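You operate a simulated robot arm through the tools that you are given. There is no shell and no other tool. Be economical: measure what you need, move in short steps, check, and stop when the job is done.

You are at the controls of a simulated robot arm. One attempt, no reset.

## Task
Press the orange bush into the bearing block with the screw press.
Fine: down to its flange, which stays on top; block on to the blue rubber pad; leave the press knob turned up and the tray out.

It is judged by the outcome, as a careful person would: the job done as asked, and still so three seconds after it is handed in. It fails if anything else is knocked over, pushed out of place, dropped, spilled or broken.

## Robot
A 7-joint arm with a two-finger parallel gripper, fixed in place. Base frame: the origin is at the foot of the arm, x ahead of it, y to its left, z up; the work surface is at about z = 0. Readings come in mm, rad, newtons and seconds.
With the tool pointing down near the work surface it reaches from about 240 to 620 mm from the base axis. Its first joint turns from -1.152 to 1.152 rad. Payload 2.6 kg.
The tool frame sits at the grasp point between the pads (the TCP): z along the fingers, y along the line on which they close. The tips reach 30 mm beyond it. Largest opening 94 mm; finger width 28, thickness 10; the body of the gripper, 50 by 96 mm, starts 55 mm behind the TCP.
Orientation is told as [roll, pitch, yaw] about the base's x, y, z axes, in that order, counted from this pose: with the fingers straight down and closing along the base's y, the tool's x points along the base's -x, its y along +y and its z along -z.

## Interface
- The arm moves only by the tool step_arm. Its arguments are lists of equal length, an entry for each row: "xyz": the shift along the tool's x, y, z in mm, a list of three; "rotation": the turn, a rotation vector about the tool's x, y, z in rad, a list of three; "gripper": the gripper command, from -1 (fully open) to 1 (shut), values between in proportion. In form: {"xyz": [[x, y, z], ...], "rotation": [[wx, wy, wz], ...], "gripper": [gripper, ...]}. A call has 1 to 8 rows; each row shifts and turns the commanded pose from where the row before left it, along the tool's axes as they then stand. A row lasts 0.2 s, in which the tool goes at most 50 mm and 0.15 rad; a call with a longer step from one row to the next is refused whole, and so is a gripper value outside its range. A pose out of reach is approached as far as the arm can. The call stops where the force on the tool passes 40 N (or 10 N more than at its start, if that is more) or the arm is blocked; 0.2 s more then pass. Each finger travels about 72 mm/s and halts on what it meets, pressing with about 26 N; the grip force reading is that of the motor and also rises with nothing between the fingers. The clock runs only during rows and for 0.2 s after the last one: add rows that do not move to give the fingers time. The reply holds the time, the measured pose of the TCP, the force on the tool along the base axes, the opening and the grip force, in the units named above and with some noise, with the torque about the TCP (base axes, N m) and any sound that the robot's microphone picked up.
- Cameras (640 x 400 px; columns grow to the right, rows downward): "scene" is fixed at [45.5, 440.7, 563.7]; the picture's right is [-0.67, -0.74, 0.00], its down [-0.43, 0.39, -0.81] and it looks along [0.60, -0.54, -0.58] (base axes); focal length 238 px, centre (320, 200). "wrist" rides on the gripper at [76, 14, -103] in the tool frame; the picture's right is [-0.18, 0.98, 0.00], its down [-0.75, -0.14, -0.64] and it looks along [-0.63, -0.12, 0.77] (tool axes); focal length 243 px, centre (320, 200). There is no depth. A picture from a camera that has moved, and an enlarged one, comes with that camera's place and axes in the base frame and with its lens.
- grab_frame(camera): a new picture of that camera. No time passes.
- enlarge(camera, box): a new picture of the part [left, top, right, bottom] of that camera's present view, enlarged. No time passes.
- job_done(): hands the job in; it is judged then, once.

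Go step by step. Nothing tells you positions but the pictures and the camera data: compare them with the known pose of the tool, close in by small moves and look again before you grip or let go. The budget is 120 turns and 76 pictures, counting those below and the enlarged ones. Unless the task says otherwise, let go and move clear before handing in, and close with one line.

The tools are called after "Call:" as name(argument=value, ...) on one line, values as JSON. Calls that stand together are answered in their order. step_arm: Moves the arm, as the interface text tells. Its arguments: {"type":"object","properties":{"xyz":{"type":"array"},"rotation":{"type":"array"},"gripper":{"type":"array"}},"required":["xyz","rotation","gripper"]} The other tools are called the same way: grab_frame (camera) takes a picture; enlarge (camera, box) takes an enlarged picture of a part of a camera's view; job_done () hands the job in.

At the start:

```text
clock: 0.0
tcp_pos: [252.0, 259.3, 402.7]
orientation: [0.0, 0.0, 0.0]
force: [-0.3, 0.4, -0.8]
moment: [0.0, 0.05, 0.01]
gripper_width: 94.2
gripper_force: 0.0
```

scene: 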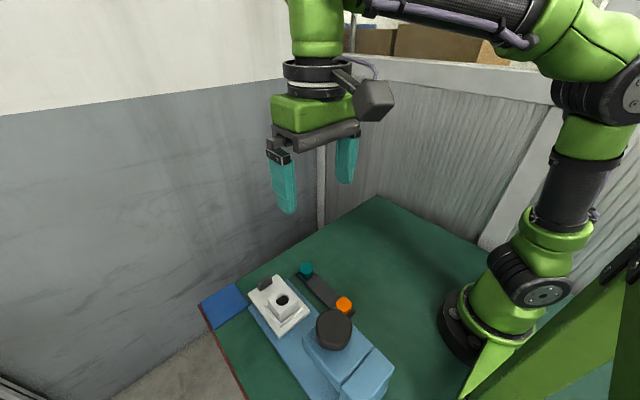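
wrist: 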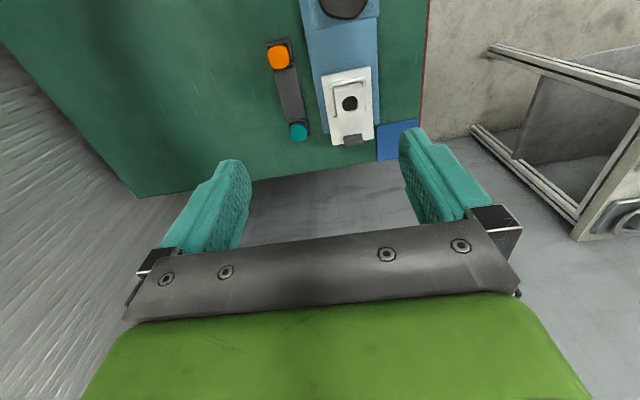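

I see a blue press with a black knob, a white tray holding the bearing block, a dark strip holding an orange and a teal bush, and a blue rubber pad. I'll take closer looks before moving.

Call:
enlarge(camera="scene", box=[190, 240, 430, 400])

Call:
enlarge(camera="wrist", box=[240, 0, 440, 170])

```text
2.50 times, centred on (310, 320) of scene
camera zoom: at [45.5, 440.7, 563.7], right [-0.67, -0.74, 0.0], down [-0.43, 0.39, -0.81], along [0.6, -0.54, -0.58], focal length 594 px, centre (345, -100)
```

zoom: 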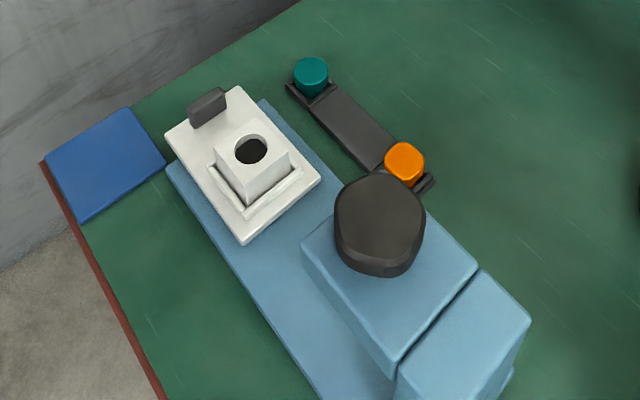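

```text
2.35 times, centred on (340, 85) of wrist
camera zoom: at [174.2, 274.2, 505.1], right [0.18, 0.98, 0.0], down [0.75, -0.14, 0.64], along [0.63, -0.12, -0.77], focal length 571 px, centre (273, 471)
```

zoom: 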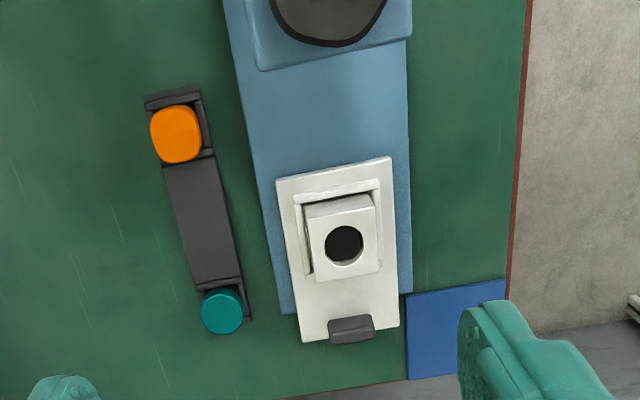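

Call:
step_arm(xyz=[[2, -14, 40], [2, -14, 40], [2, -14, 40], [2, -14, 40], [2, -14, 30]], rotation=[[0, 0, 0], [0, 0, 0], [0, 0, 0], [0, 0, 0], [0, 0, 0]], gripper=[-1, -1, -1, -1, -1])

Call:
grab_frame(camera="wrist")

Call:
grab_frame(camera="scene")

```text
clock: 1.2
tcp_pos: [239.9, 190.9, 212.5]
orientation: [-0.001, 0.0, 0.001]
force: [-0.4, -0.1, -0.3]
moment: [-0.01, 0.01, 0.01]
gripper_width: 94.0
gripper_force: 0.1
```

```text
71 pictures are left
camera wrist: at [164.5, 205.1, 314.5], right [0.18, 0.98, 0.0], down [0.75, -0.14, 0.64], along [0.63, -0.12, -0.77], focal length 243 px, centre (320, 200)
```

wrist: 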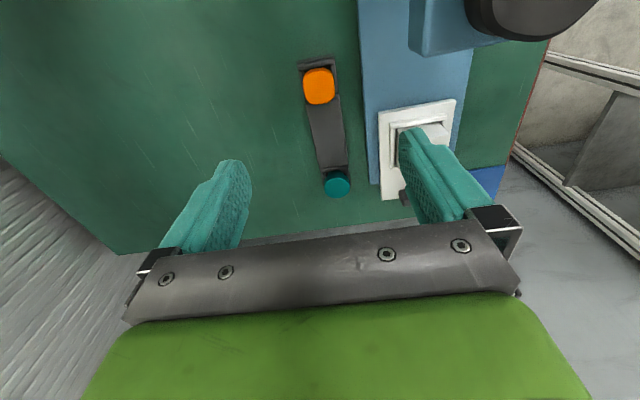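

```text
70 pictures are left
```

scene: 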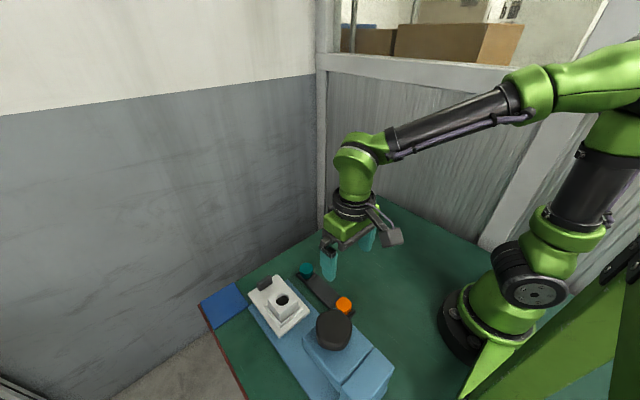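

The bush sits below the tool. Enlarging to see how it stands in its holder.

Call:
enlarge(camera="wrist", box=[270, 45, 370, 210])

Call:
enlarge(camera="scene", box=[290, 255, 370, 325])

Call:
enlarge(camera="scene", box=[240, 265, 320, 335])

```text
2.42 times, centred on (320, 128) of wrist
camera zoom: at [164.5, 205.1, 314.5], right [0.18, 0.98, 0.0], down [0.75, -0.14, 0.64], along [0.63, -0.12, -0.77], focal length 588 px, centre (320, 376)
```

zoom: 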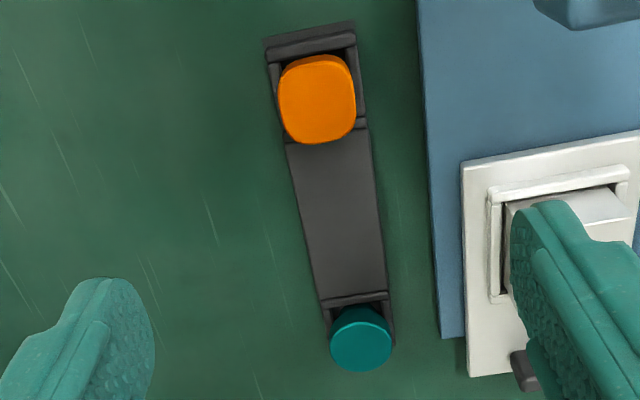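

```text
5.71 times, centred on (330, 290) of scene
camera zoom: at [45.5, 440.7, 563.7], right [-0.67, -0.74, 0.0], down [-0.43, 0.39, -0.81], along [0.6, -0.54, -0.58], focal length 1357 px, centre (263, -314)
```

zoom: 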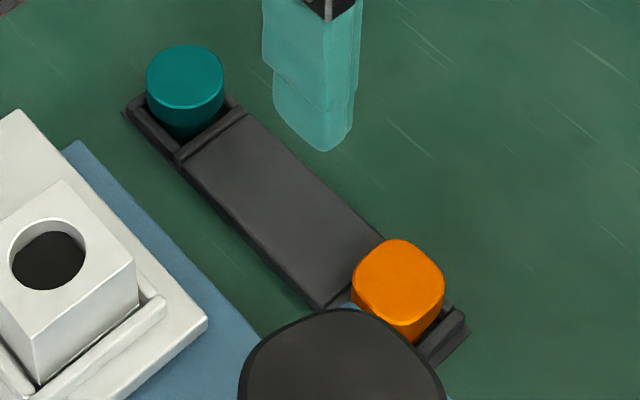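

```text
5.71 times, centred on (280, 300) of scene
camera zoom: at [45.5, 440.7, 563.7], right [-0.67, -0.74, 0.0], down [-0.43, 0.39, -0.81], along [0.6, -0.54, -0.58], focal length 1357 px, centre (549, -371)
```

zoom: 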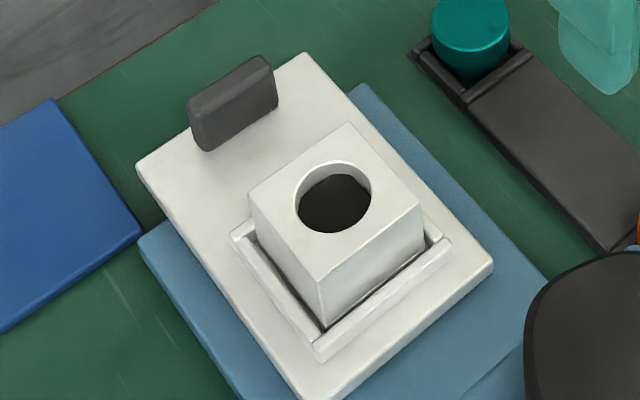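

The bush stands flange-up in its pocket near (238, 190). The strip and press look aligned with the base axes. I'll go lower with the fingers part closed, then look.

Call:
step_arm(xyz=[[0, 0, 30], [0, 0, 40], [0, 0, 40], [0, 0, 20], [0, 0, 0]], rotation=[[0, 0, 0], [0, 0, 0], [0, 0, 0], [0, 0, 0], [0, 0, 0]], gripper=[-0.06, -0.06, -0.06, -0.06, -0.06])

Call:
enlarge(camera="wrist", box=[200, 20, 440, 220])

Call:
enlarge(camera="scene", box=[300, 240, 400, 320])

```text
clock: 2.4
tcp_pos: [240.9, 190.8, 83.5]
orientation: [0.0, 0.002, 0.001]
force: [0.0, -0.8, 0.6]
moment: [0.02, -0.03, 0.01]
gripper_width: 49.8
gripper_force: 0.1
```

```text
2.00 times, centred on (320, 120) of wrist
camera zoom: at [164.4, 204.2, 185.3], right [0.18, 0.98, 0.0], down [0.75, -0.14, 0.64], along [0.63, -0.12, -0.77], focal length 485 px, centre (320, 360)
```

zoom: 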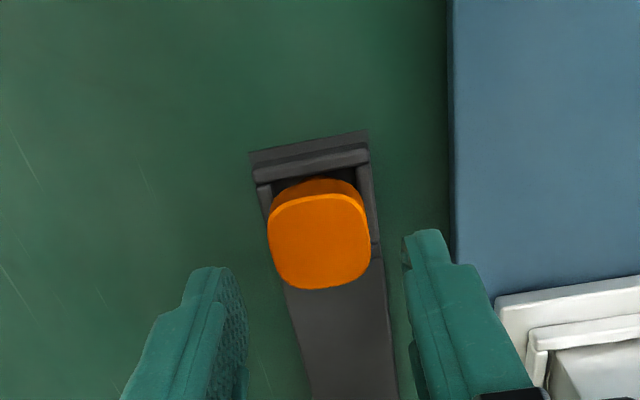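

```text
5.00 times, centred on (350, 280) of scene
camera zoom: at [45.5, 440.7, 563.7], right [-0.67, -0.74, 0.0], down [-0.43, 0.39, -0.81], along [0.6, -0.54, -0.58], focal length 1188 px, centre (170, -200)
```

zoom: 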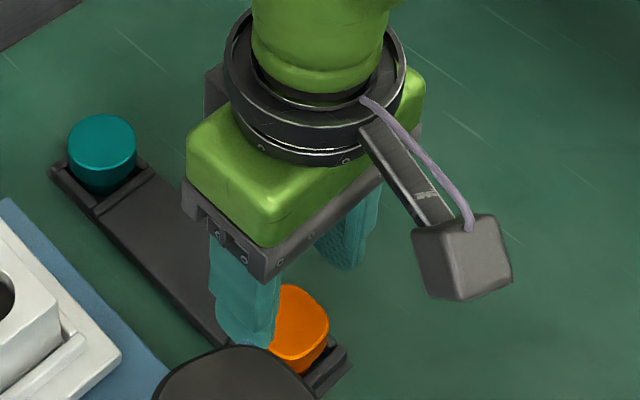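

The flange top is at about z = 38 and centred at (235.5, 190.5). I'll lower the tips to about z = 25 so they grip the flange only.

Call:
step_arm(xyz=[[5, 0, 10], [0, 0, 18.5], [0, 0, 0], [0, 0, 0], [0, 0, 0]], rotation=[[0, 0, 0], [0, 0, 0], [0, 0, 0], [0, 0, 0], [0, 0, 0]], gripper=[-0.06, -0.06, -0.06, 0.5, 0.5])

Call:
enlarge(camera="wrist", box=[200, 60, 440, 260])

```text
clock: 3.6
tcp_pos: [236.7, 190.0, 53.7]
orientation: [0.002, -0.001, 0.001]
force: [0.3, 0.0, -0.2]
moment: [0.02, 0.0, 0.03]
gripper_width: 36.2
gripper_force: 26.4
```

```text
2.00 times, centred on (320, 160) of wrist
camera zoom: at [159.4, 204.2, 156.7], right [0.18, 0.98, 0.0], down [0.75, -0.14, 0.64], along [0.63, -0.12, -0.77], focal length 485 px, centre (320, 280)
```

zoom: 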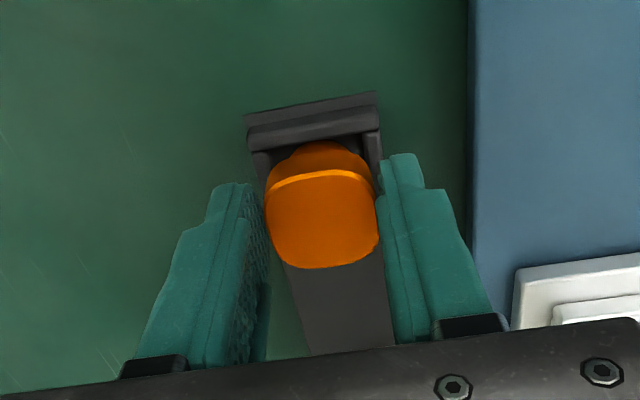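

Gripped at 36 mm on the flange. Lifting it to check that it comes cleanly.

Call:
step_arm(xyz=[[0, 0, -10], [0, 0, -20], [0, 0, -40], [0, 0, -30], [0, 0, 0]], rotation=[[0, 0, 0], [0, 0, 0], [0, 0, 0], [0, 0, 0], [0, 0, 0]], gripper=[0.5, 0.5, 0.5, 0.5, 0.5])

Call:
enlarge(camera="wrist", box=[200, 60, 440, 260])

Call:
enlarge(camera="scene", box=[300, 220, 420, 320])

```text
clock: 4.8
tcp_pos: [236.6, 190.5, 154.5]
orientation: [0.0, -0.001, 0.0]
force: [-0.2, -0.6, 0.4]
moment: [0.01, -0.03, -0.02]
gripper_width: 36.5
gripper_force: 25.9
```

```text
2.00 times, centred on (320, 160) of wrist
camera zoom: at [159.1, 204.5, 256.9], right [0.18, 0.98, 0.0], down [0.75, -0.14, 0.64], along [0.63, -0.12, -0.77], focal length 485 px, centre (320, 280)
```

zoom: 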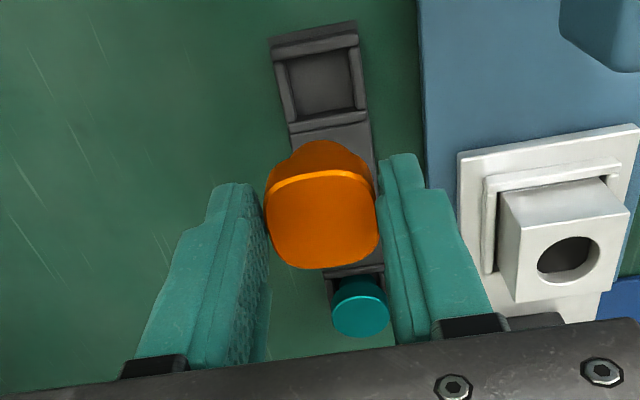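

```text
4.00 times, centred on (360, 270) of scene
camera zoom: at [45.5, 440.7, 563.7], right [-0.67, -0.74, 0.0], down [-0.43, 0.39, -0.81], along [0.6, -0.54, -0.58], focal length 950 px, centre (160, -80)
```

zoom: 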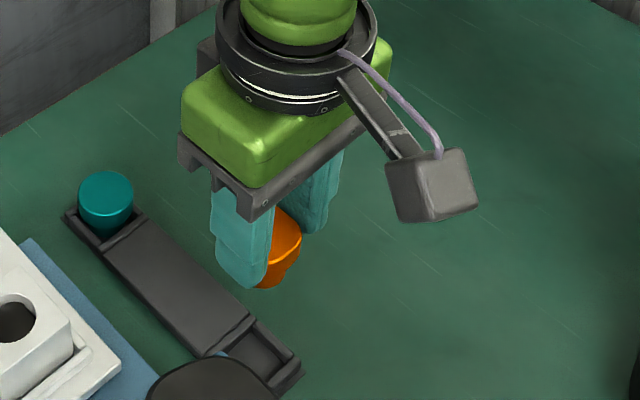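

The bush is held level and the pocket is empty. The hole triangulates to about (326, 299) with the block top at z ≈ 65. I'll move above it at a safe height.

Call:
step_arm(xyz=[[-20, 20, -20], [-20, 25, 0], [-20, 25, 0], [-20, 25, 0], [-9, 14, 0], [0, 0, 0]], rotation=[[0, 0, 0], [0, 0, 0], [0, 0, 0], [0, 0, 0], [0, 0, 0], [0, 0, 0]], gripper=[0.5, 0.5, 0.5, 0.5, 0.5, 0.5])

Call:
grab_frame(camera="wrist")

Call:
enlarge(camera="scene", box=[220, 200, 400, 350])

```text
clock: 6.2
tcp_pos: [325.7, 299.0, 174.9]
orientation: [-0.001, 0.001, 0.0]
force: [0.3, -0.1, 0.7]
moment: [0.01, 0.01, 0.0]
gripper_width: 36.2
gripper_force: 26.1
```

```text
61 pictures are left
camera wrist: at [248.8, 312.8, 276.2], right [0.18, 0.98, 0.0], down [0.75, -0.14, 0.64], along [0.63, -0.12, -0.77], focal length 243 px, centre (320, 200)
```

wrist: 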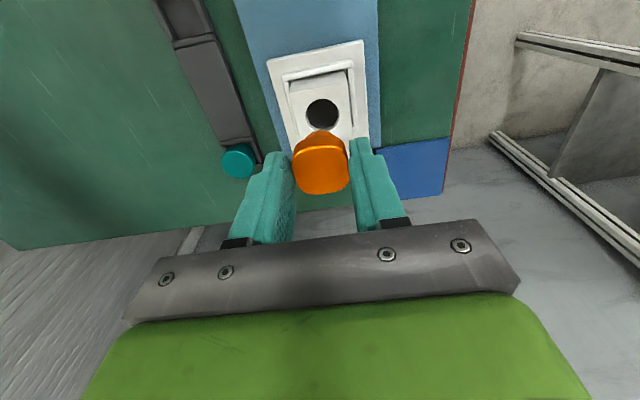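

```text
2.67 times, centred on (310, 275) of scene
camera zoom: at [45.5, 440.8, 563.7], right [-0.67, -0.74, 0.0], down [-0.43, 0.39, -0.81], along [0.6, -0.54, -0.58], focal length 633 px, centre (347, 0)
```

zoom: 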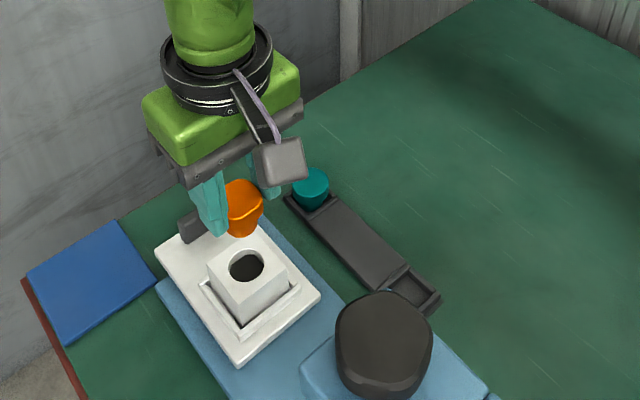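

Call:
enlarge(camera="wrist", box=[260, 30, 380, 130])

Call:
enlarge(camera="scene", box=[260, 235, 320, 285])

```text
4.00 times, centred on (320, 80) of wrist
camera zoom: at [248.8, 312.8, 276.2], right [0.18, 0.98, 0.0], down [0.75, -0.14, 0.64], along [0.63, -0.12, -0.77], focal length 970 px, centre (320, 680)
```

zoom: 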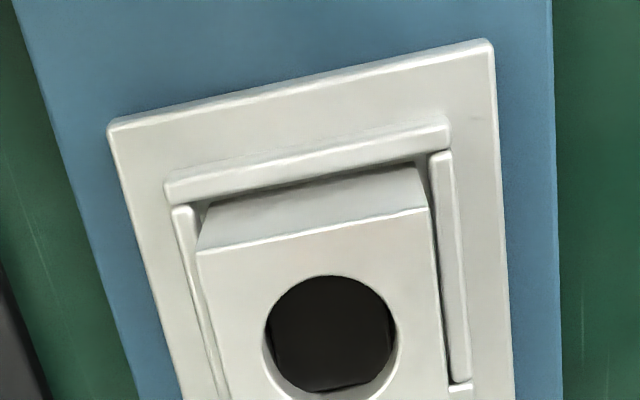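

```text
8.00 times, centred on (290, 260) of scene
camera zoom: at [45.5, 440.8, 563.7], right [-0.67, -0.74, 0.0], down [-0.43, 0.39, -0.81], along [0.6, -0.54, -0.58], focal length 1900 px, centre (560, -280)
```

zoom: 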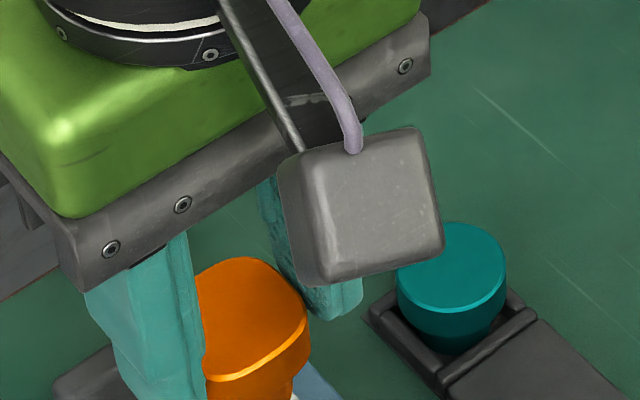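

The hole centre refines to (326.6, 300). I'll descend to just above the block and look again.

Call:
step_arm(xyz=[[-1, 1, 20], [0, 0, 20], [0, 0, 7], [0, 0, 0]], rotation=[[0, 0, 0], [0, 0, 0], [0, 0, 0], [0, 0, 0]], gripper=[0.5, 0.5, 0.5, 0.5])

Call:
enlarge(camera="wrist", box=[240, 60, 400, 190])

Call:
enlarge(camera="scene", box=[250, 235, 330, 325])

```text
clock: 7.2
tcp_pos: [326.1, 299.3, 127.3]
orientation: [-0.001, 0.0, 0.0]
force: [0.0, 0.3, 0.0]
moment: [-0.03, 0.02, 0.0]
gripper_width: 36.4
gripper_force: 26.4
```

```text
3.08 times, centred on (320, 125) of wrist
camera zoom: at [249.2, 314.2, 229.3], right [0.18, 0.98, 0.0], down [0.75, -0.14, 0.64], along [0.63, -0.12, -0.77], focal length 746 px, centre (320, 431)
```

zoom: 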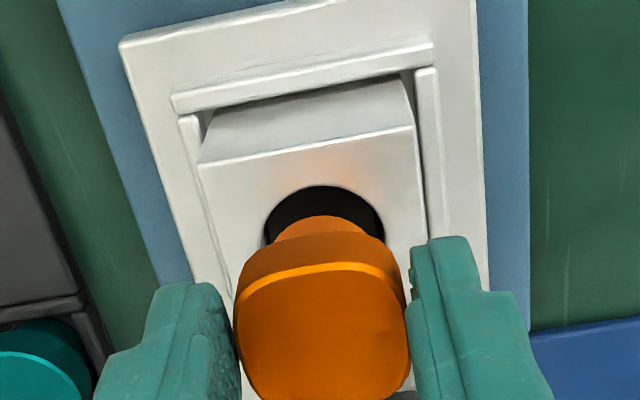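

```text
4.44 times, centred on (290, 280) of scene
camera zoom: at [45.5, 440.7, 563.7], right [-0.67, -0.74, 0.0], down [-0.43, 0.39, -0.81], along [0.6, -0.54, -0.58], focal length 1056 px, centre (453, -156)
```

zoom: 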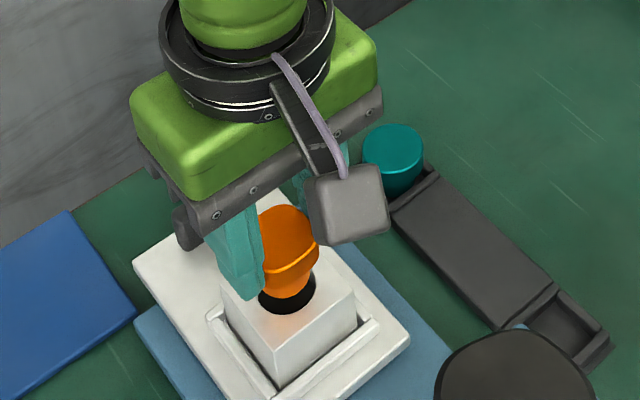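

Bush and hole look well aligned. Lowering in small steps.

Call:
step_arm(xyz=[[0, 0, 4], [0, 0, 4], [0, 0, 3], [0, 0, 2], [0, 0, 2], [0, 0, 2]], rotation=[[0, 0, 0], [0, 0, 0], [0, 0, 0], [0, 0, 0], [0, 0, 0], [0, 0, 0]], gripper=[0.5, 0.5, 0.5, 0.5, 0.5, 0.5])

Call:
enlarge(camera="wrist", box=[240, 60, 400, 190])

Call:
enlarge(camera="scene", box=[250, 235, 330, 325])

```text
clock: 8.6
tcp_pos: [325.3, 299.7, 109.5]
orientation: [0.001, 0.001, 0.002]
force: [-0.5, -0.5, 0.5]
moment: [-0.03, 0.02, -0.02]
gripper_width: 36.4
gripper_force: 25.7
```

```text
3.08 times, centred on (320, 125) of wrist
camera zoom: at [249.1, 314.2, 212.7], right [0.18, 0.98, 0.0], down [0.75, -0.14, 0.64], along [0.63, -0.12, -0.77], focal length 746 px, centre (320, 431)
```

zoom: 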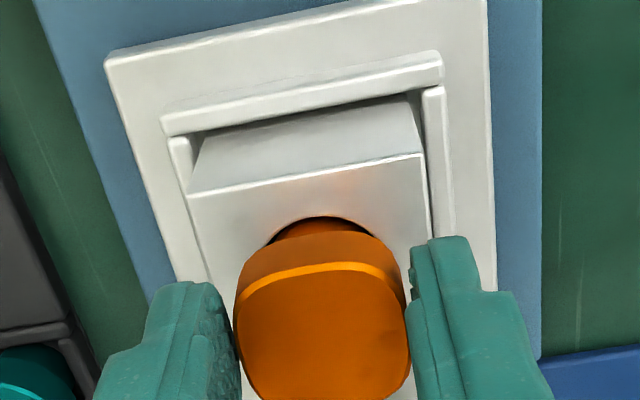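

```text
4.44 times, centred on (290, 280) of scene
camera zoom: at [45.5, 440.7, 563.7], right [-0.67, -0.74, 0.0], down [-0.43, 0.39, -0.81], along [0.6, -0.54, -0.58], focal length 1056 px, centre (453, -156)
```

zoom: 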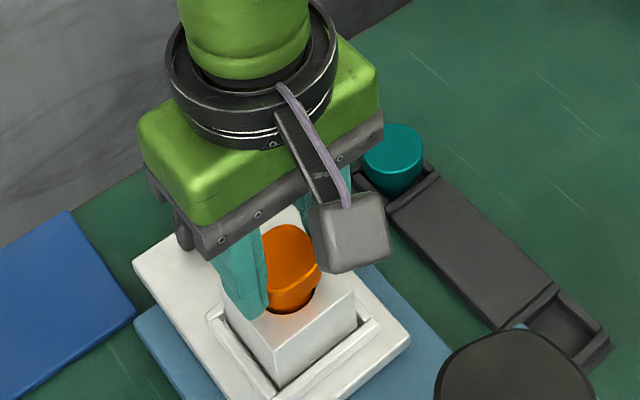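

Call:
step_arm(xyz=[[0, 0, 2], [0, 0, 1.5], [0, 0, 1.5], [0, 0, 1.5]], rotation=[[0, 0, 0], [0, 0, 0], [0, 0, 0], [0, 0, 0]], gripper=[0.5, 0.5, 0.5, 0.5])

```text
clock: 9.6
tcp_pos: [326.8, 299.3, 103.5]
orientation: [0.0, 0.0, 0.0]
force: [0.3, 1.2, 14.1]
moment: [0.05, -0.05, 0.0]
gripper_width: 36.4
gripper_force: 25.8
```

Contact is starting at 14 N. Looking to see whether the shank is in the hole.

Call:
enlarge(camera="wrist", box=[260, 90, 380, 190])

Call:
enlarge(camera="scene", box=[270, 275, 310, 325])

```text
4.00 times, centred on (320, 140) of wrist
camera zoom: at [249.3, 314.3, 206.5], right [0.18, 0.98, 0.0], down [0.75, -0.14, 0.64], along [0.63, -0.12, -0.77], focal length 970 px, centre (320, 440)
```

zoom: 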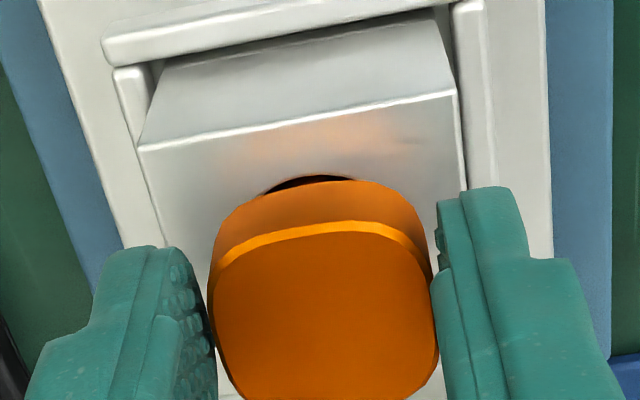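

```text
8.00 times, centred on (290, 300) of scene
camera zoom: at [45.5, 440.7, 563.8], right [-0.67, -0.74, 0.0], down [-0.43, 0.39, -0.81], along [0.6, -0.54, -0.58], focal length 1900 px, centre (560, -600)
```

zoom: 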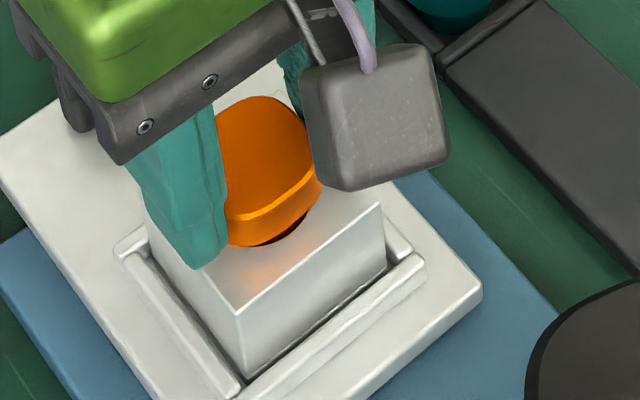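

It appears to be started in the hole. I'll push slightly more to seat the lead.

Call:
step_arm(xyz=[[0, 0, 0.7], [0, 0, 0.7]], rotation=[[0, 0, 0], [0, 0, 0]], gripper=[0.5, 0.5])

```text
clock: 10.2
tcp_pos: [325.6, 300.3, 101.8]
orientation: [0.001, -0.001, 0.0]
force: [1.2, 2.5, 13.6]
moment: [0.08, -0.12, 0.03]
gripper_width: 36.2
gripper_force: 25.6
```

Call:
step_arm(xyz=[[0, 0, 1], [0, 0, 1], [0, 0, 1]], rotation=[[0, 0, 0], [0, 0, 0], [0, 0, 0]], gripper=[0.5, 0.5, 0.5])

Call:
enlarge(camera="wrist", box=[260, 90, 380, 190])

```text
clock: 11.0
tcp_pos: [325.0, 300.3, 100.3]
orientation: [0.0, -0.004, 0.001]
force: [-0.4, 1.8, 12.5]
moment: [0.14, -0.05, 0.02]
gripper_width: 36.1
gripper_force: 26.0
```

```text
4.00 times, centred on (320, 140) of wrist
camera zoom: at [249.0, 314.2, 201.9], right [0.18, 0.98, 0.0], down [0.75, -0.14, 0.64], along [0.63, -0.12, -0.77], focal length 970 px, centre (320, 440)
```

zoom: 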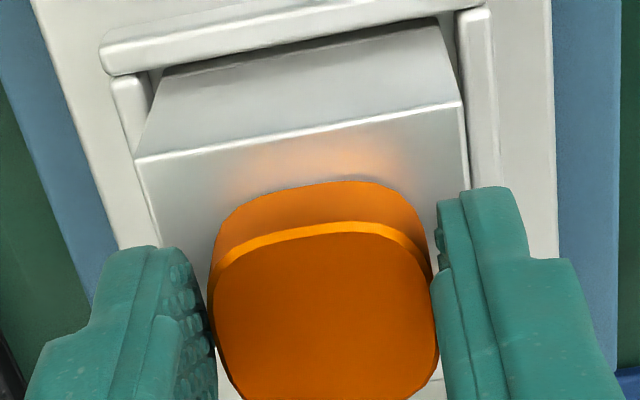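

The bush is sinking into the hole. I'll release it here and back off straight up.

Call:
step_arm(xyz=[[0, 0, 0], [0, 0, 0], [0, 0, -15], [0, 0, -40], [0, 0, -40]], rotation=[[0, 0, 0], [0, 0, 0], [0, 0, 0], [0, 0, 0], [0, 0, 0]], gripper=[-0.1, -0.1, -0.1, -0.1, -0.1])

Call:
grab_frame(camera="wrist")

Call:
enlarge(camera="scene", box=[240, 255, 400, 375])

```text
clock: 12.2
tcp_pos: [325.0, 300.3, 195.8]
orientation: [0.0, 0.001, 0.0]
force: [0.1, 0.1, 0.7]
moment: [-0.01, -0.01, -0.02]
gripper_width: 51.6
gripper_force: 0.0
```

```text
50 pictures are left
camera wrist: at [248.7, 313.7, 297.5], right [0.18, 0.98, 0.0], down [0.75, -0.14, 0.64], along [0.63, -0.12, -0.77], focal length 243 px, centre (320, 200)
```

wrist: 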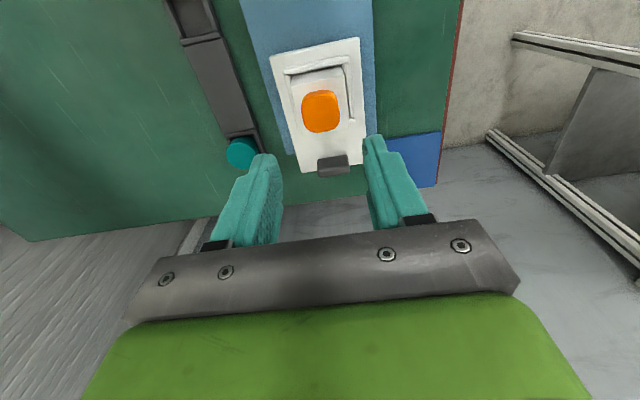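

```text
3.33 times, centred on (320, 315) of scene
camera zoom: at [45.5, 440.7, 563.7], right [-0.67, -0.74, 0.0], down [-0.43, 0.39, -0.81], along [0.6, -0.54, -0.58], focal length 792 px, centre (320, -183)
```

zoom: 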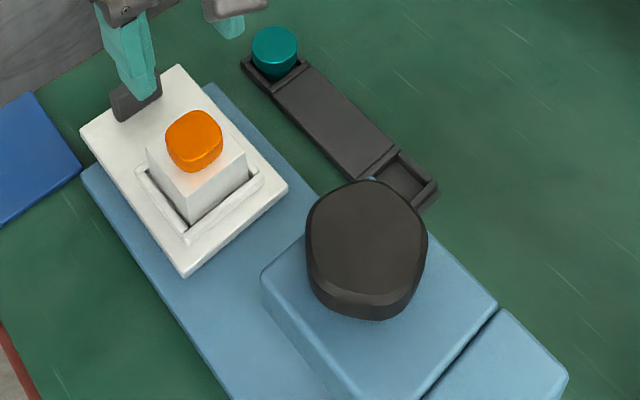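

The bush stands level in the hole and stays put. The knob is at about (172, 298) with its top near z = 165, and the tray tab is at about (415, 300). I'll turn the gripper a quarter turn so the fingers close along x at the tab and the camera stays clear of the press.

Call:
step_arm(xyz=[[-20, 0, 0], [-20, 0, 0], [-20, 0, 0], [0, 0, 0], [0, 0, 0], [0, 0, 0], [0, 0, 0], [0, 0, 0]], rotation=[[0, 0, 0], [0, 0, 0], [0, 0, 0], [0, 0, -0.15], [0, 0, -0.15], [0, 0, -0.15], [0, 0, -0.15], [0, 0, -0.15]], gripper=[-0.1, -0.1, -0.1, -0.1, -0.1, -0.1, -0.1, -0.1])

Call:
step_arm(xyz=[[0, 0, 0], [0, 0, 0], [0, 0, 0], [0, 0, 0], [0, 0, 0], [0, 0, 0]], rotation=[[0, 0, -0.15], [0, 0, -0.15], [0, 0, -0.15], [0, 0, -0.15], [0, 0, -0.15], [0, 0, -0.0708]], gripper=[-0.1, -0.1, -0.1, -0.1, -0.1, -0.1])

Call:
grab_frame(camera="wrist")

```text
clock: 14.0
tcp_pos: [385.1, 300.6, 195.0]
orientation: [0.0, 0.0, 0.752]
force: [0.1, -0.4, 0.6]
moment: [-0.02, -0.02, 0.04]
gripper_width: 51.7
gripper_force: 0.0
```

```text
clock: 15.4
tcp_pos: [386.1, 300.7, 194.8]
orientation: [0.002, -0.001, 1.572]
force: [-0.3, -0.1, -0.1]
moment: [-0.01, 0.02, -0.02]
gripper_width: 51.7
gripper_force: 0.1
```

```text
48 pictures are left
camera wrist: at [371.2, 223.6, 296.7], right [-0.98, 0.18, 0.0], down [0.14, 0.75, 0.64], along [0.12, 0.63, -0.77], focal length 243 px, centre (320, 200)
```

wrist: 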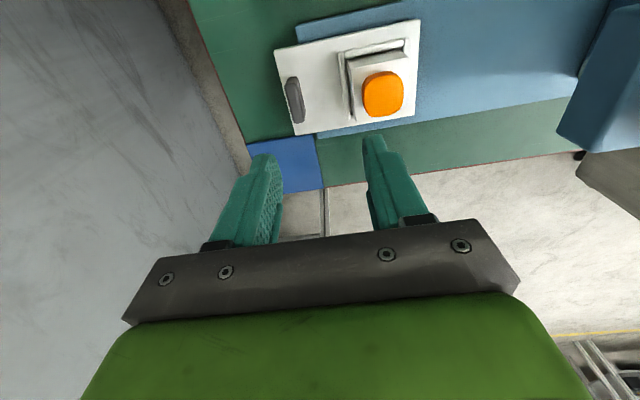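

Call:
enlarge(camera="wrist", box=[240, 0, 440, 160])

Call:
enlarge(camera="wrist", box=[500, 0, 640, 200])

Call:
enlarge(camera="scene", box=[190, 250, 320, 340])

```text
2.50 times, centred on (340, 80) of wrist
camera zoom: at [371.2, 223.6, 296.7], right [-0.98, 0.18, 0.0], down [0.14, 0.75, 0.64], along [0.12, 0.63, -0.77], focal length 606 px, centre (270, 500)
```

zoom: 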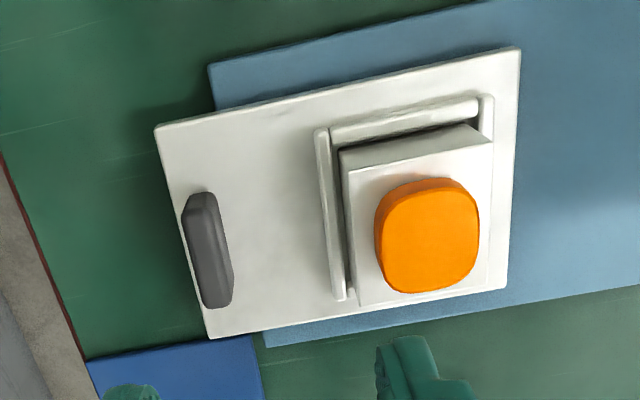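

```text
2.00 times, centred on (570, 100) of wrist
camera zoom: at [371.2, 223.6, 296.7], right [-0.98, 0.18, 0.0], down [0.14, 0.75, 0.64], along [0.12, 0.63, -0.77], focal length 485 px, centre (-180, 400)
```

zoom: 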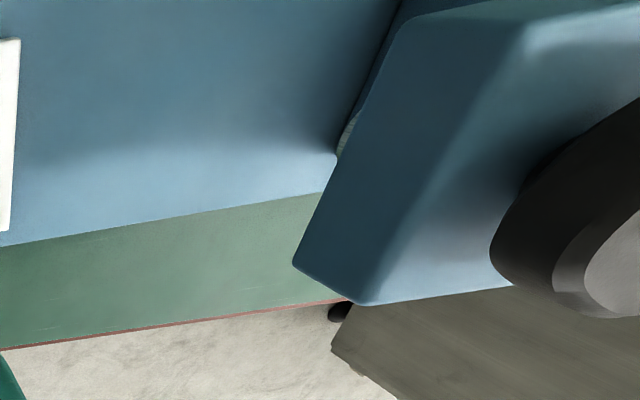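

```text
4.44 times, centred on (255, 295) of scene
camera zoom: at [45.5, 440.7, 563.7], right [-0.67, -0.74, 0.0], down [-0.43, 0.39, -0.81], along [0.6, -0.54, -0.58], focal length 1056 px, centre (609, -222)
```

zoom: 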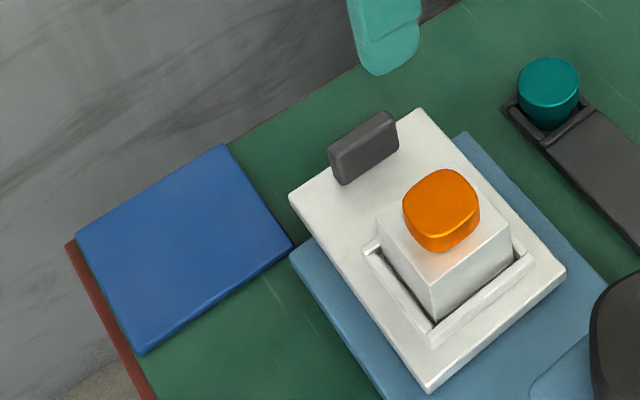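

The tab is at about (411, 298) and stands roughly 25 mm above the tray. I'll close the fingers, go just beyond it and lower, ready to push it toward the press.

Call:
step_arm(xyz=[[2, -20, 0], [0, -20, 20], [0, -12, 40], [0, 0, 40], [0, 0, 22], [0, 0, 0]], rotation=[[0, 0, 0], [0, 0, 0], [0, 0, 0], [0, 0, 0], [0, 0, 0], [0, 0, 0]], gripper=[1, 1, 1, 1, 1, 1])

Call:
enlarge(camera="wrist", box=[220, 60, 420, 220])

Call:
enlarge(camera="scene", box=[190, 230, 320, 320])

```text
clock: 16.8
tcp_pos: [437.5, 298.3, 72.0]
orientation: [0.0, 0.0, 1.571]
force: [0.0, 0.9, 0.5]
moment: [0.01, 0.02, -0.03]
gripper_width: 0.1
gripper_force: 26.1
```

```text
2.50 times, centred on (320, 140) of wrist
camera zoom: at [423.4, 222.4, 174.6], right [-0.98, 0.18, 0.0], down [0.14, 0.75, 0.64], along [0.12, 0.63, -0.77], focal length 606 px, centre (320, 350)
```

zoom: 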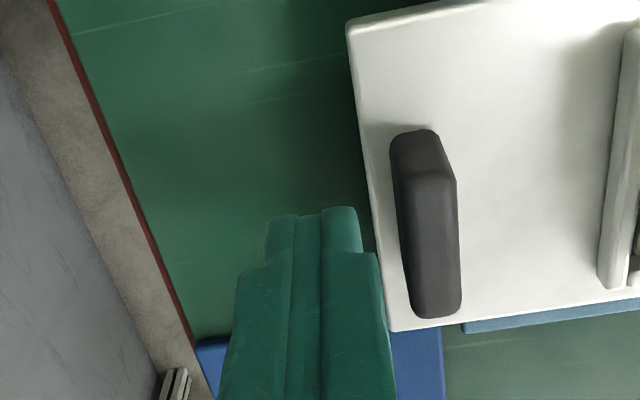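

```text
4.44 times, centred on (255, 275) of scene
camera zoom: at [45.5, 440.7, 563.7], right [-0.67, -0.74, 0.0], down [-0.43, 0.39, -0.81], along [0.6, -0.54, -0.58], focal length 1056 px, centre (609, -133)
```

zoom: 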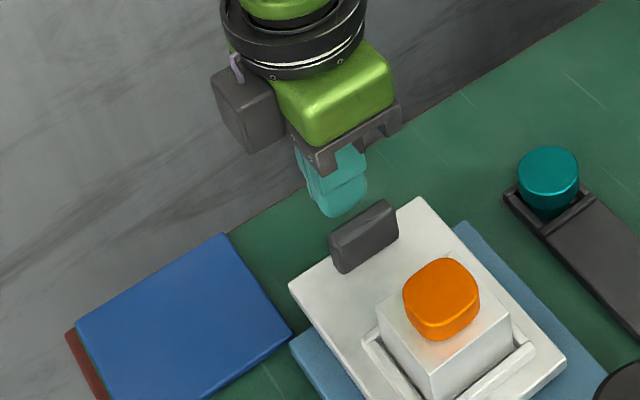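

The closed fingers are just outside the tab. Lowering 10 mm, then pushing toward -x.

Call:
step_arm(xyz=[[-3, 0, 10], [0, 5, 0], [0, 5, 0], [0, 10, 0], [0, 10, 0], [0, 10, 0]], rotation=[[0, 0, 0], [0, 0, 0], [0, 0, 0], [0, 0, 0], [0, 0, 0], [0, 0, 0]], gripper=[1, 1, 1, 1, 1, 1])

Call:
grab_frame(camera="scene")

```text
clock: 18.2
tcp_pos: [397.7, 300.9, 63.1]
orientation: [-0.001, 0.0, 1.569]
force: [-0.7, -0.5, 0.2]
moment: [-0.05, 0.0, 0.0]
gripper_width: 0.0
gripper_force: 26.6
```

```text
42 pictures are left
```

scene: 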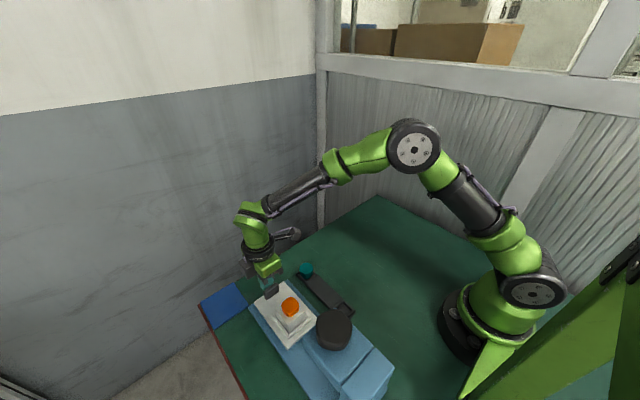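

The tray slides smoothly. Continuing the push.

Call:
step_arm(xyz=[[0, 15, 0], [0, 15, 0], [0, 15, 0], [0, 15, 0], [0, 15, 0], [0, 10, 0], [0, 5, 0]], rotation=[[0, 0, 0], [0, 0, 0], [0, 0, 0], [0, 0, 0], [0, 0, 0], [0, 0, 0], [0, 0, 0]], gripper=[1, 1, 1, 1, 1, 1, 1])

Call:
grab_frame(camera="wrist")

Call:
enlarge(camera="scene", box=[220, 230, 400, 370])

```text
clock: 19.8
tcp_pos: [307.5, 301.3, 62.4]
orientation: [0.0, 0.001, 1.572]
force: [-0.2, -1.0, -0.2]
moment: [0.03, -0.03, 0.0]
gripper_width: 0.0
gripper_force: 26.1
```

```text
41 pictures are left
camera wrist: at [292.7, 224.7, 164.7], right [-0.98, 0.18, 0.0], down [0.14, 0.75, 0.64], along [0.12, 0.63, -0.77], focal length 243 px, centre (320, 200)
```

wrist: 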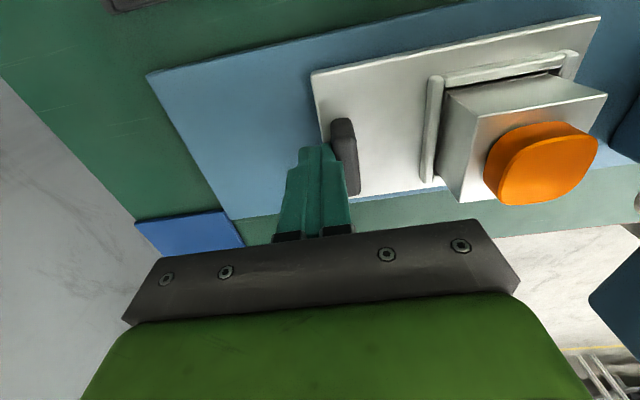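

```text
2.86 times, centred on (310, 300) of scene
camera zoom: at [45.5, 440.7, 563.7], right [-0.67, -0.74, 0.0], down [-0.43, 0.39, -0.81], along [0.6, -0.54, -0.58], focal length 679 px, centre (349, -86)
```

zoom: 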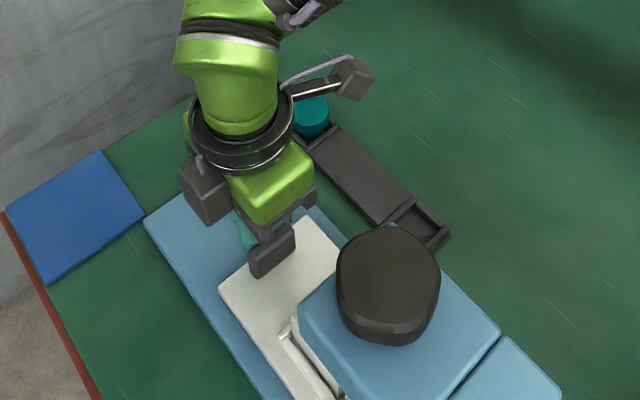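

The block is going under the head. Pushing on in small steps and watching for the end stop.

Call:
step_arm(xyz=[[0, 6, 0], [0, 6, 0], [0, 5, 0], [0, 4, 0], [0, 3, 0], [0, 3, 0], [0, 3, 0]], rotation=[[0, 0, 0], [0, 0, 0], [0, 0, 0], [0, 0, 0], [0, 0, 0], [0, 0, 0], [0, 0, 0]], gripper=[1, 1, 1, 1, 1, 1, 1])

Call:
grab_frame(camera="wrist")

```text
clock: 21.4
tcp_pos: [277.6, 301.2, 62.3]
orientation: [0.002, 0.0, 1.572]
force: [0.8, -0.7, -0.2]
moment: [-0.02, -0.03, -0.01]
gripper_width: 0.0
gripper_force: 25.8
```

```text
39 pictures are left
camera wrist: at [262.9, 224.6, 164.5], right [-0.98, 0.18, 0.0], down [0.14, 0.75, 0.64], along [0.12, 0.63, -0.77], focal length 243 px, centre (320, 200)
```

wrist: 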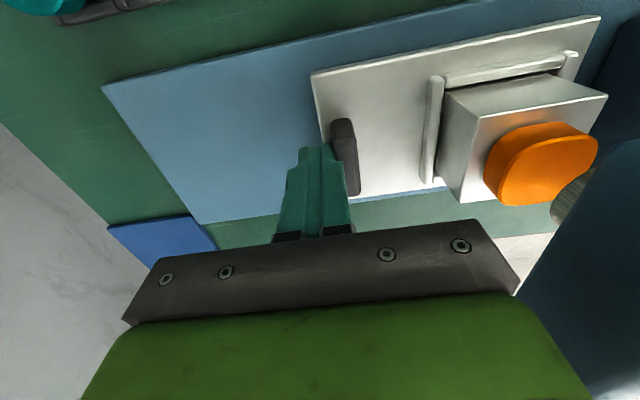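

Call:
enlarge(camera="wrist", box=[420, 0, 640, 250])

Call:
step_arm(xyz=[[0, 2, 0], [0, 2, 0], [0, 2, 0], [0, 2, 0]], rotation=[[0, 0, 0], [0, 0, 0], [0, 0, 0], [0, 0, 0]], gripper=[1, 1, 1, 1])

```text
1.60 times, centred on (530, 125) of wrist
camera zoom: at [262.9, 224.6, 164.5], right [-0.98, 0.18, 0.0], down [0.14, 0.75, 0.64], along [0.12, 0.63, -0.77], focal length 388 px, centre (-16, 320)
```

zoom: 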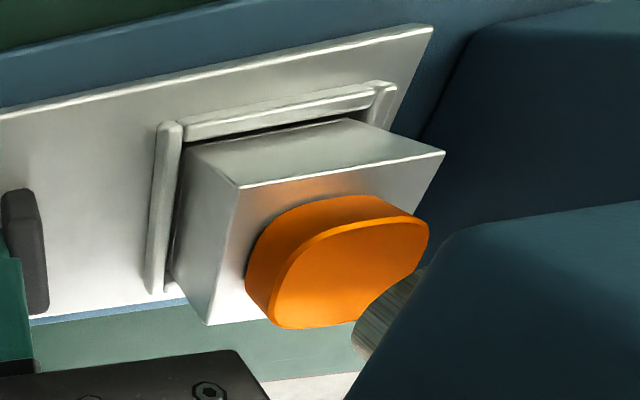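

```text
clock: 22.4
tcp_pos: [269.3, 302.4, 61.9]
orientation: [0.0, 0.0, 1.57]
force: [0.6, -0.7, -0.4]
moment: [-0.01, 0.02, 0.01]
gripper_width: 0.1
gripper_force: 25.6
```

Call:
enlarge(camera="wrist", box=[420, 0, 640, 250])

Call:
enlarge(camera="scene", box=[240, 240, 400, 370])

```text
1.60 times, centred on (530, 125) of wrist
camera zoom: at [254.6, 225.1, 164.6], right [-0.98, 0.18, 0.0], down [0.14, 0.75, 0.64], along [0.12, 0.63, -0.77], focal length 388 px, centre (-16, 320)
```

zoom: 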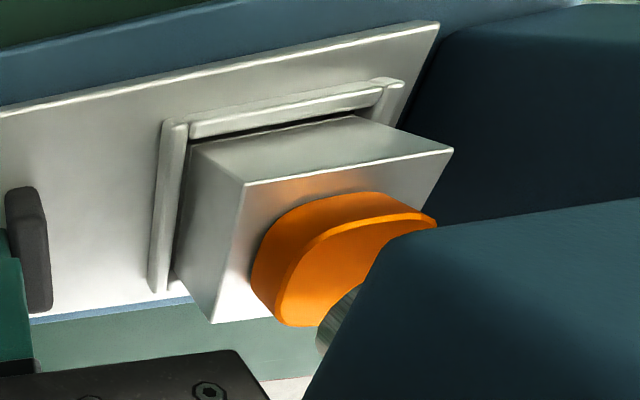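

```text
3.08 times, centred on (320, 305) of scene
camera zoom: at [45.5, 440.7, 563.7], right [-0.67, -0.74, 0.0], down [-0.43, 0.39, -0.81], along [0.6, -0.54, -0.58], focal length 731 px, centre (320, -123)
```

zoom: 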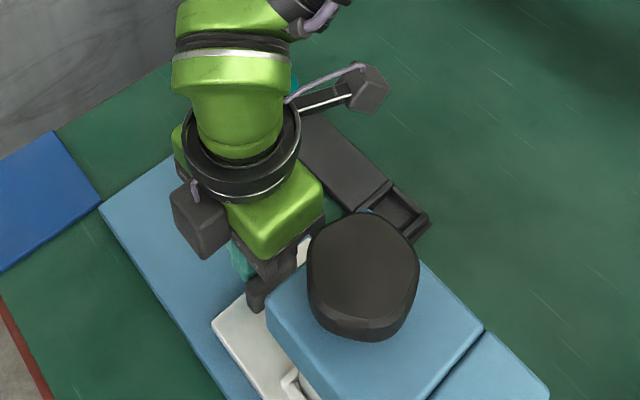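

No stop yet and there's still clearance to the head. Continuing in 2 mm steps.

Call:
step_arm(xyz=[[0, 2, 0], [0, 2, 0], [0, 2, 0]], rotation=[[0, 0, 0], [0, 0, 0], [0, 0, 0]], gripper=[1, 1, 1])

Call:
grab_frame(camera="wrist")

```text
clock: 23.2
tcp_pos: [268.1, 300.9, 63.3]
orientation: [-0.006, -0.002, 1.57]
force: [27.1, 7.8, -18.3]
moment: [0.12, -0.53, -0.04]
gripper_width: 0.2
gripper_force: 26.3
```

```text
35 pictures are left
camera wrist: at [251.8, 224.4, 164.6], right [-0.98, 0.19, -0.01], down [0.14, 0.75, 0.65], along [0.12, 0.63, -0.76], focal length 243 px, centre (320, 200)
```

wrist: 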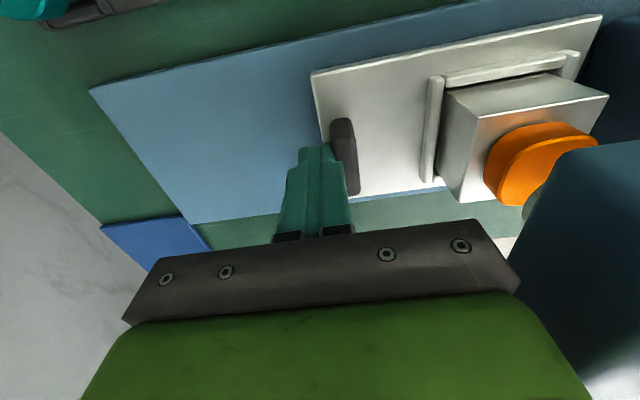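

The force and torque match the tab meeting an end stop, so the tray is home. I'll back off, rise, and move over the knob for a look.

Call:
step_arm(xyz=[[0, -5, 0], [0, -20, 0], [0, 0, -40], [0, 0, -50], [0, 0, -50], [0, 0, -50]], rotation=[[0, 0, 0], [0, 0, 0], [0, 0, 0], [0, 0, 0], [0, 0, 0], [0, 0, 0]], gripper=[1, 1, 1, 1, 1, 1])

Call:
step_arm(xyz=[[0, 40, 0], [0, 40, 0], [0, 25, 0], [0, 15, 0], [0, 0, 0]], rotation=[[0, 0, 0], [0, 0, 0], [0, 0, 0], [0, 0, 0], [0, 0, 0]], gripper=[-1, -1, -1, -1, -1])

Call:
grab_frame(camera="wrist")

Call:
enlarge(camera="scene", box=[240, 220, 440, 390])

```text
clock: 24.6
tcp_pos: [288.6, 301.4, 253.5]
orientation: [0.0, 0.0, 1.571]
force: [1.1, -0.3, -0.2]
moment: [0.01, -0.02, 0.02]
gripper_width: 0.0
gripper_force: 26.0
```

```text
clock: 25.8
tcp_pos: [168.1, 301.6, 253.7]
orientation: [0.001, 0.0, 1.571]
force: [-0.6, -0.4, -0.1]
moment: [0.0, -0.01, -0.03]
gripper_width: 93.9
gripper_force: 0.0
```

```text
34 pictures are left
camera wrist: at [153.9, 225.1, 354.8], right [-0.98, 0.18, 0.0], down [0.14, 0.75, 0.64], along [0.12, 0.63, -0.77], focal length 243 px, centre (320, 200)
```

wrist: 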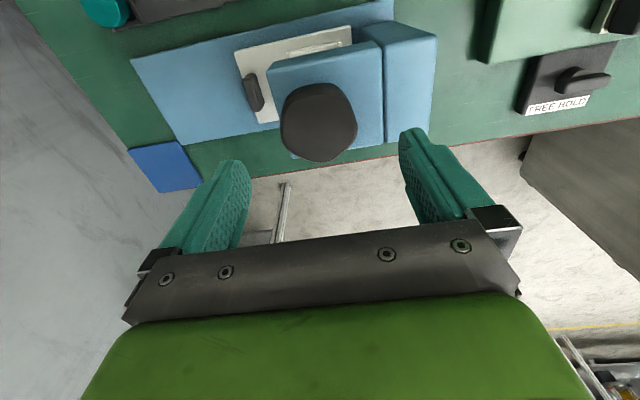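

```text
2.35 times, centred on (340, 305) of scene
camera zoom: at [45.5, 440.7, 563.7], right [-0.67, -0.74, 0.0], down [-0.43, 0.39, -0.81], along [0.6, -0.54, -0.58], focal length 559 px, centre (273, -47)
```

zoom: 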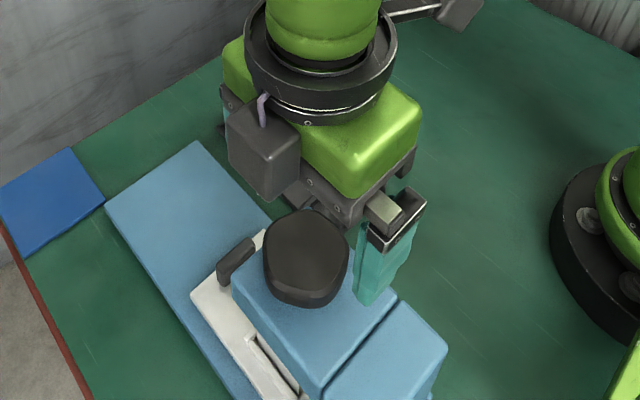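

There's a lever plate marked "FREE HOLD" that I hadn't noticed. Zooming in on it and on the knob.

Call:
enlarge(camera="wrist", box=[460, 0, 640, 140])

Call:
enlarge(camera="wrist", box=[220, 30, 420, 180])

```text
2.86 times, centred on (550, 70) of wrist
camera zoom: at [153.9, 225.1, 354.8], right [-0.98, 0.18, 0.0], down [0.14, 0.75, 0.64], along [0.12, 0.63, -0.77], focal length 693 px, centre (-337, 571)
```

zoom: 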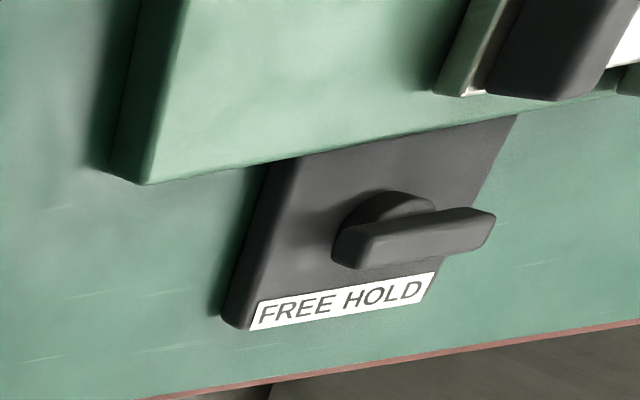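

```text
2.67 times, centred on (320, 105) of wrist
camera zoom: at [153.9, 225.1, 354.8], right [-0.98, 0.18, 0.0], down [0.14, 0.75, 0.64], along [0.12, 0.63, -0.77], focal length 647 px, centre (320, 453)
```

zoom: 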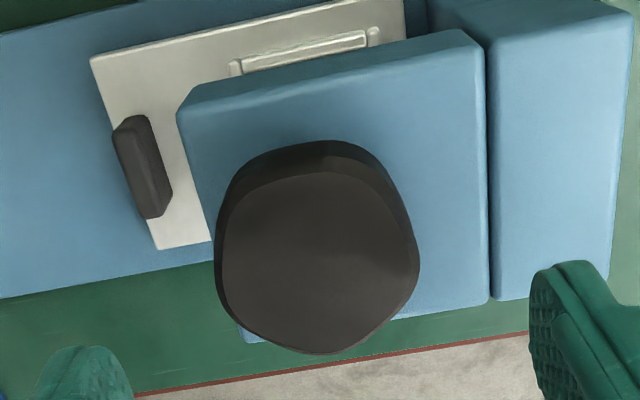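

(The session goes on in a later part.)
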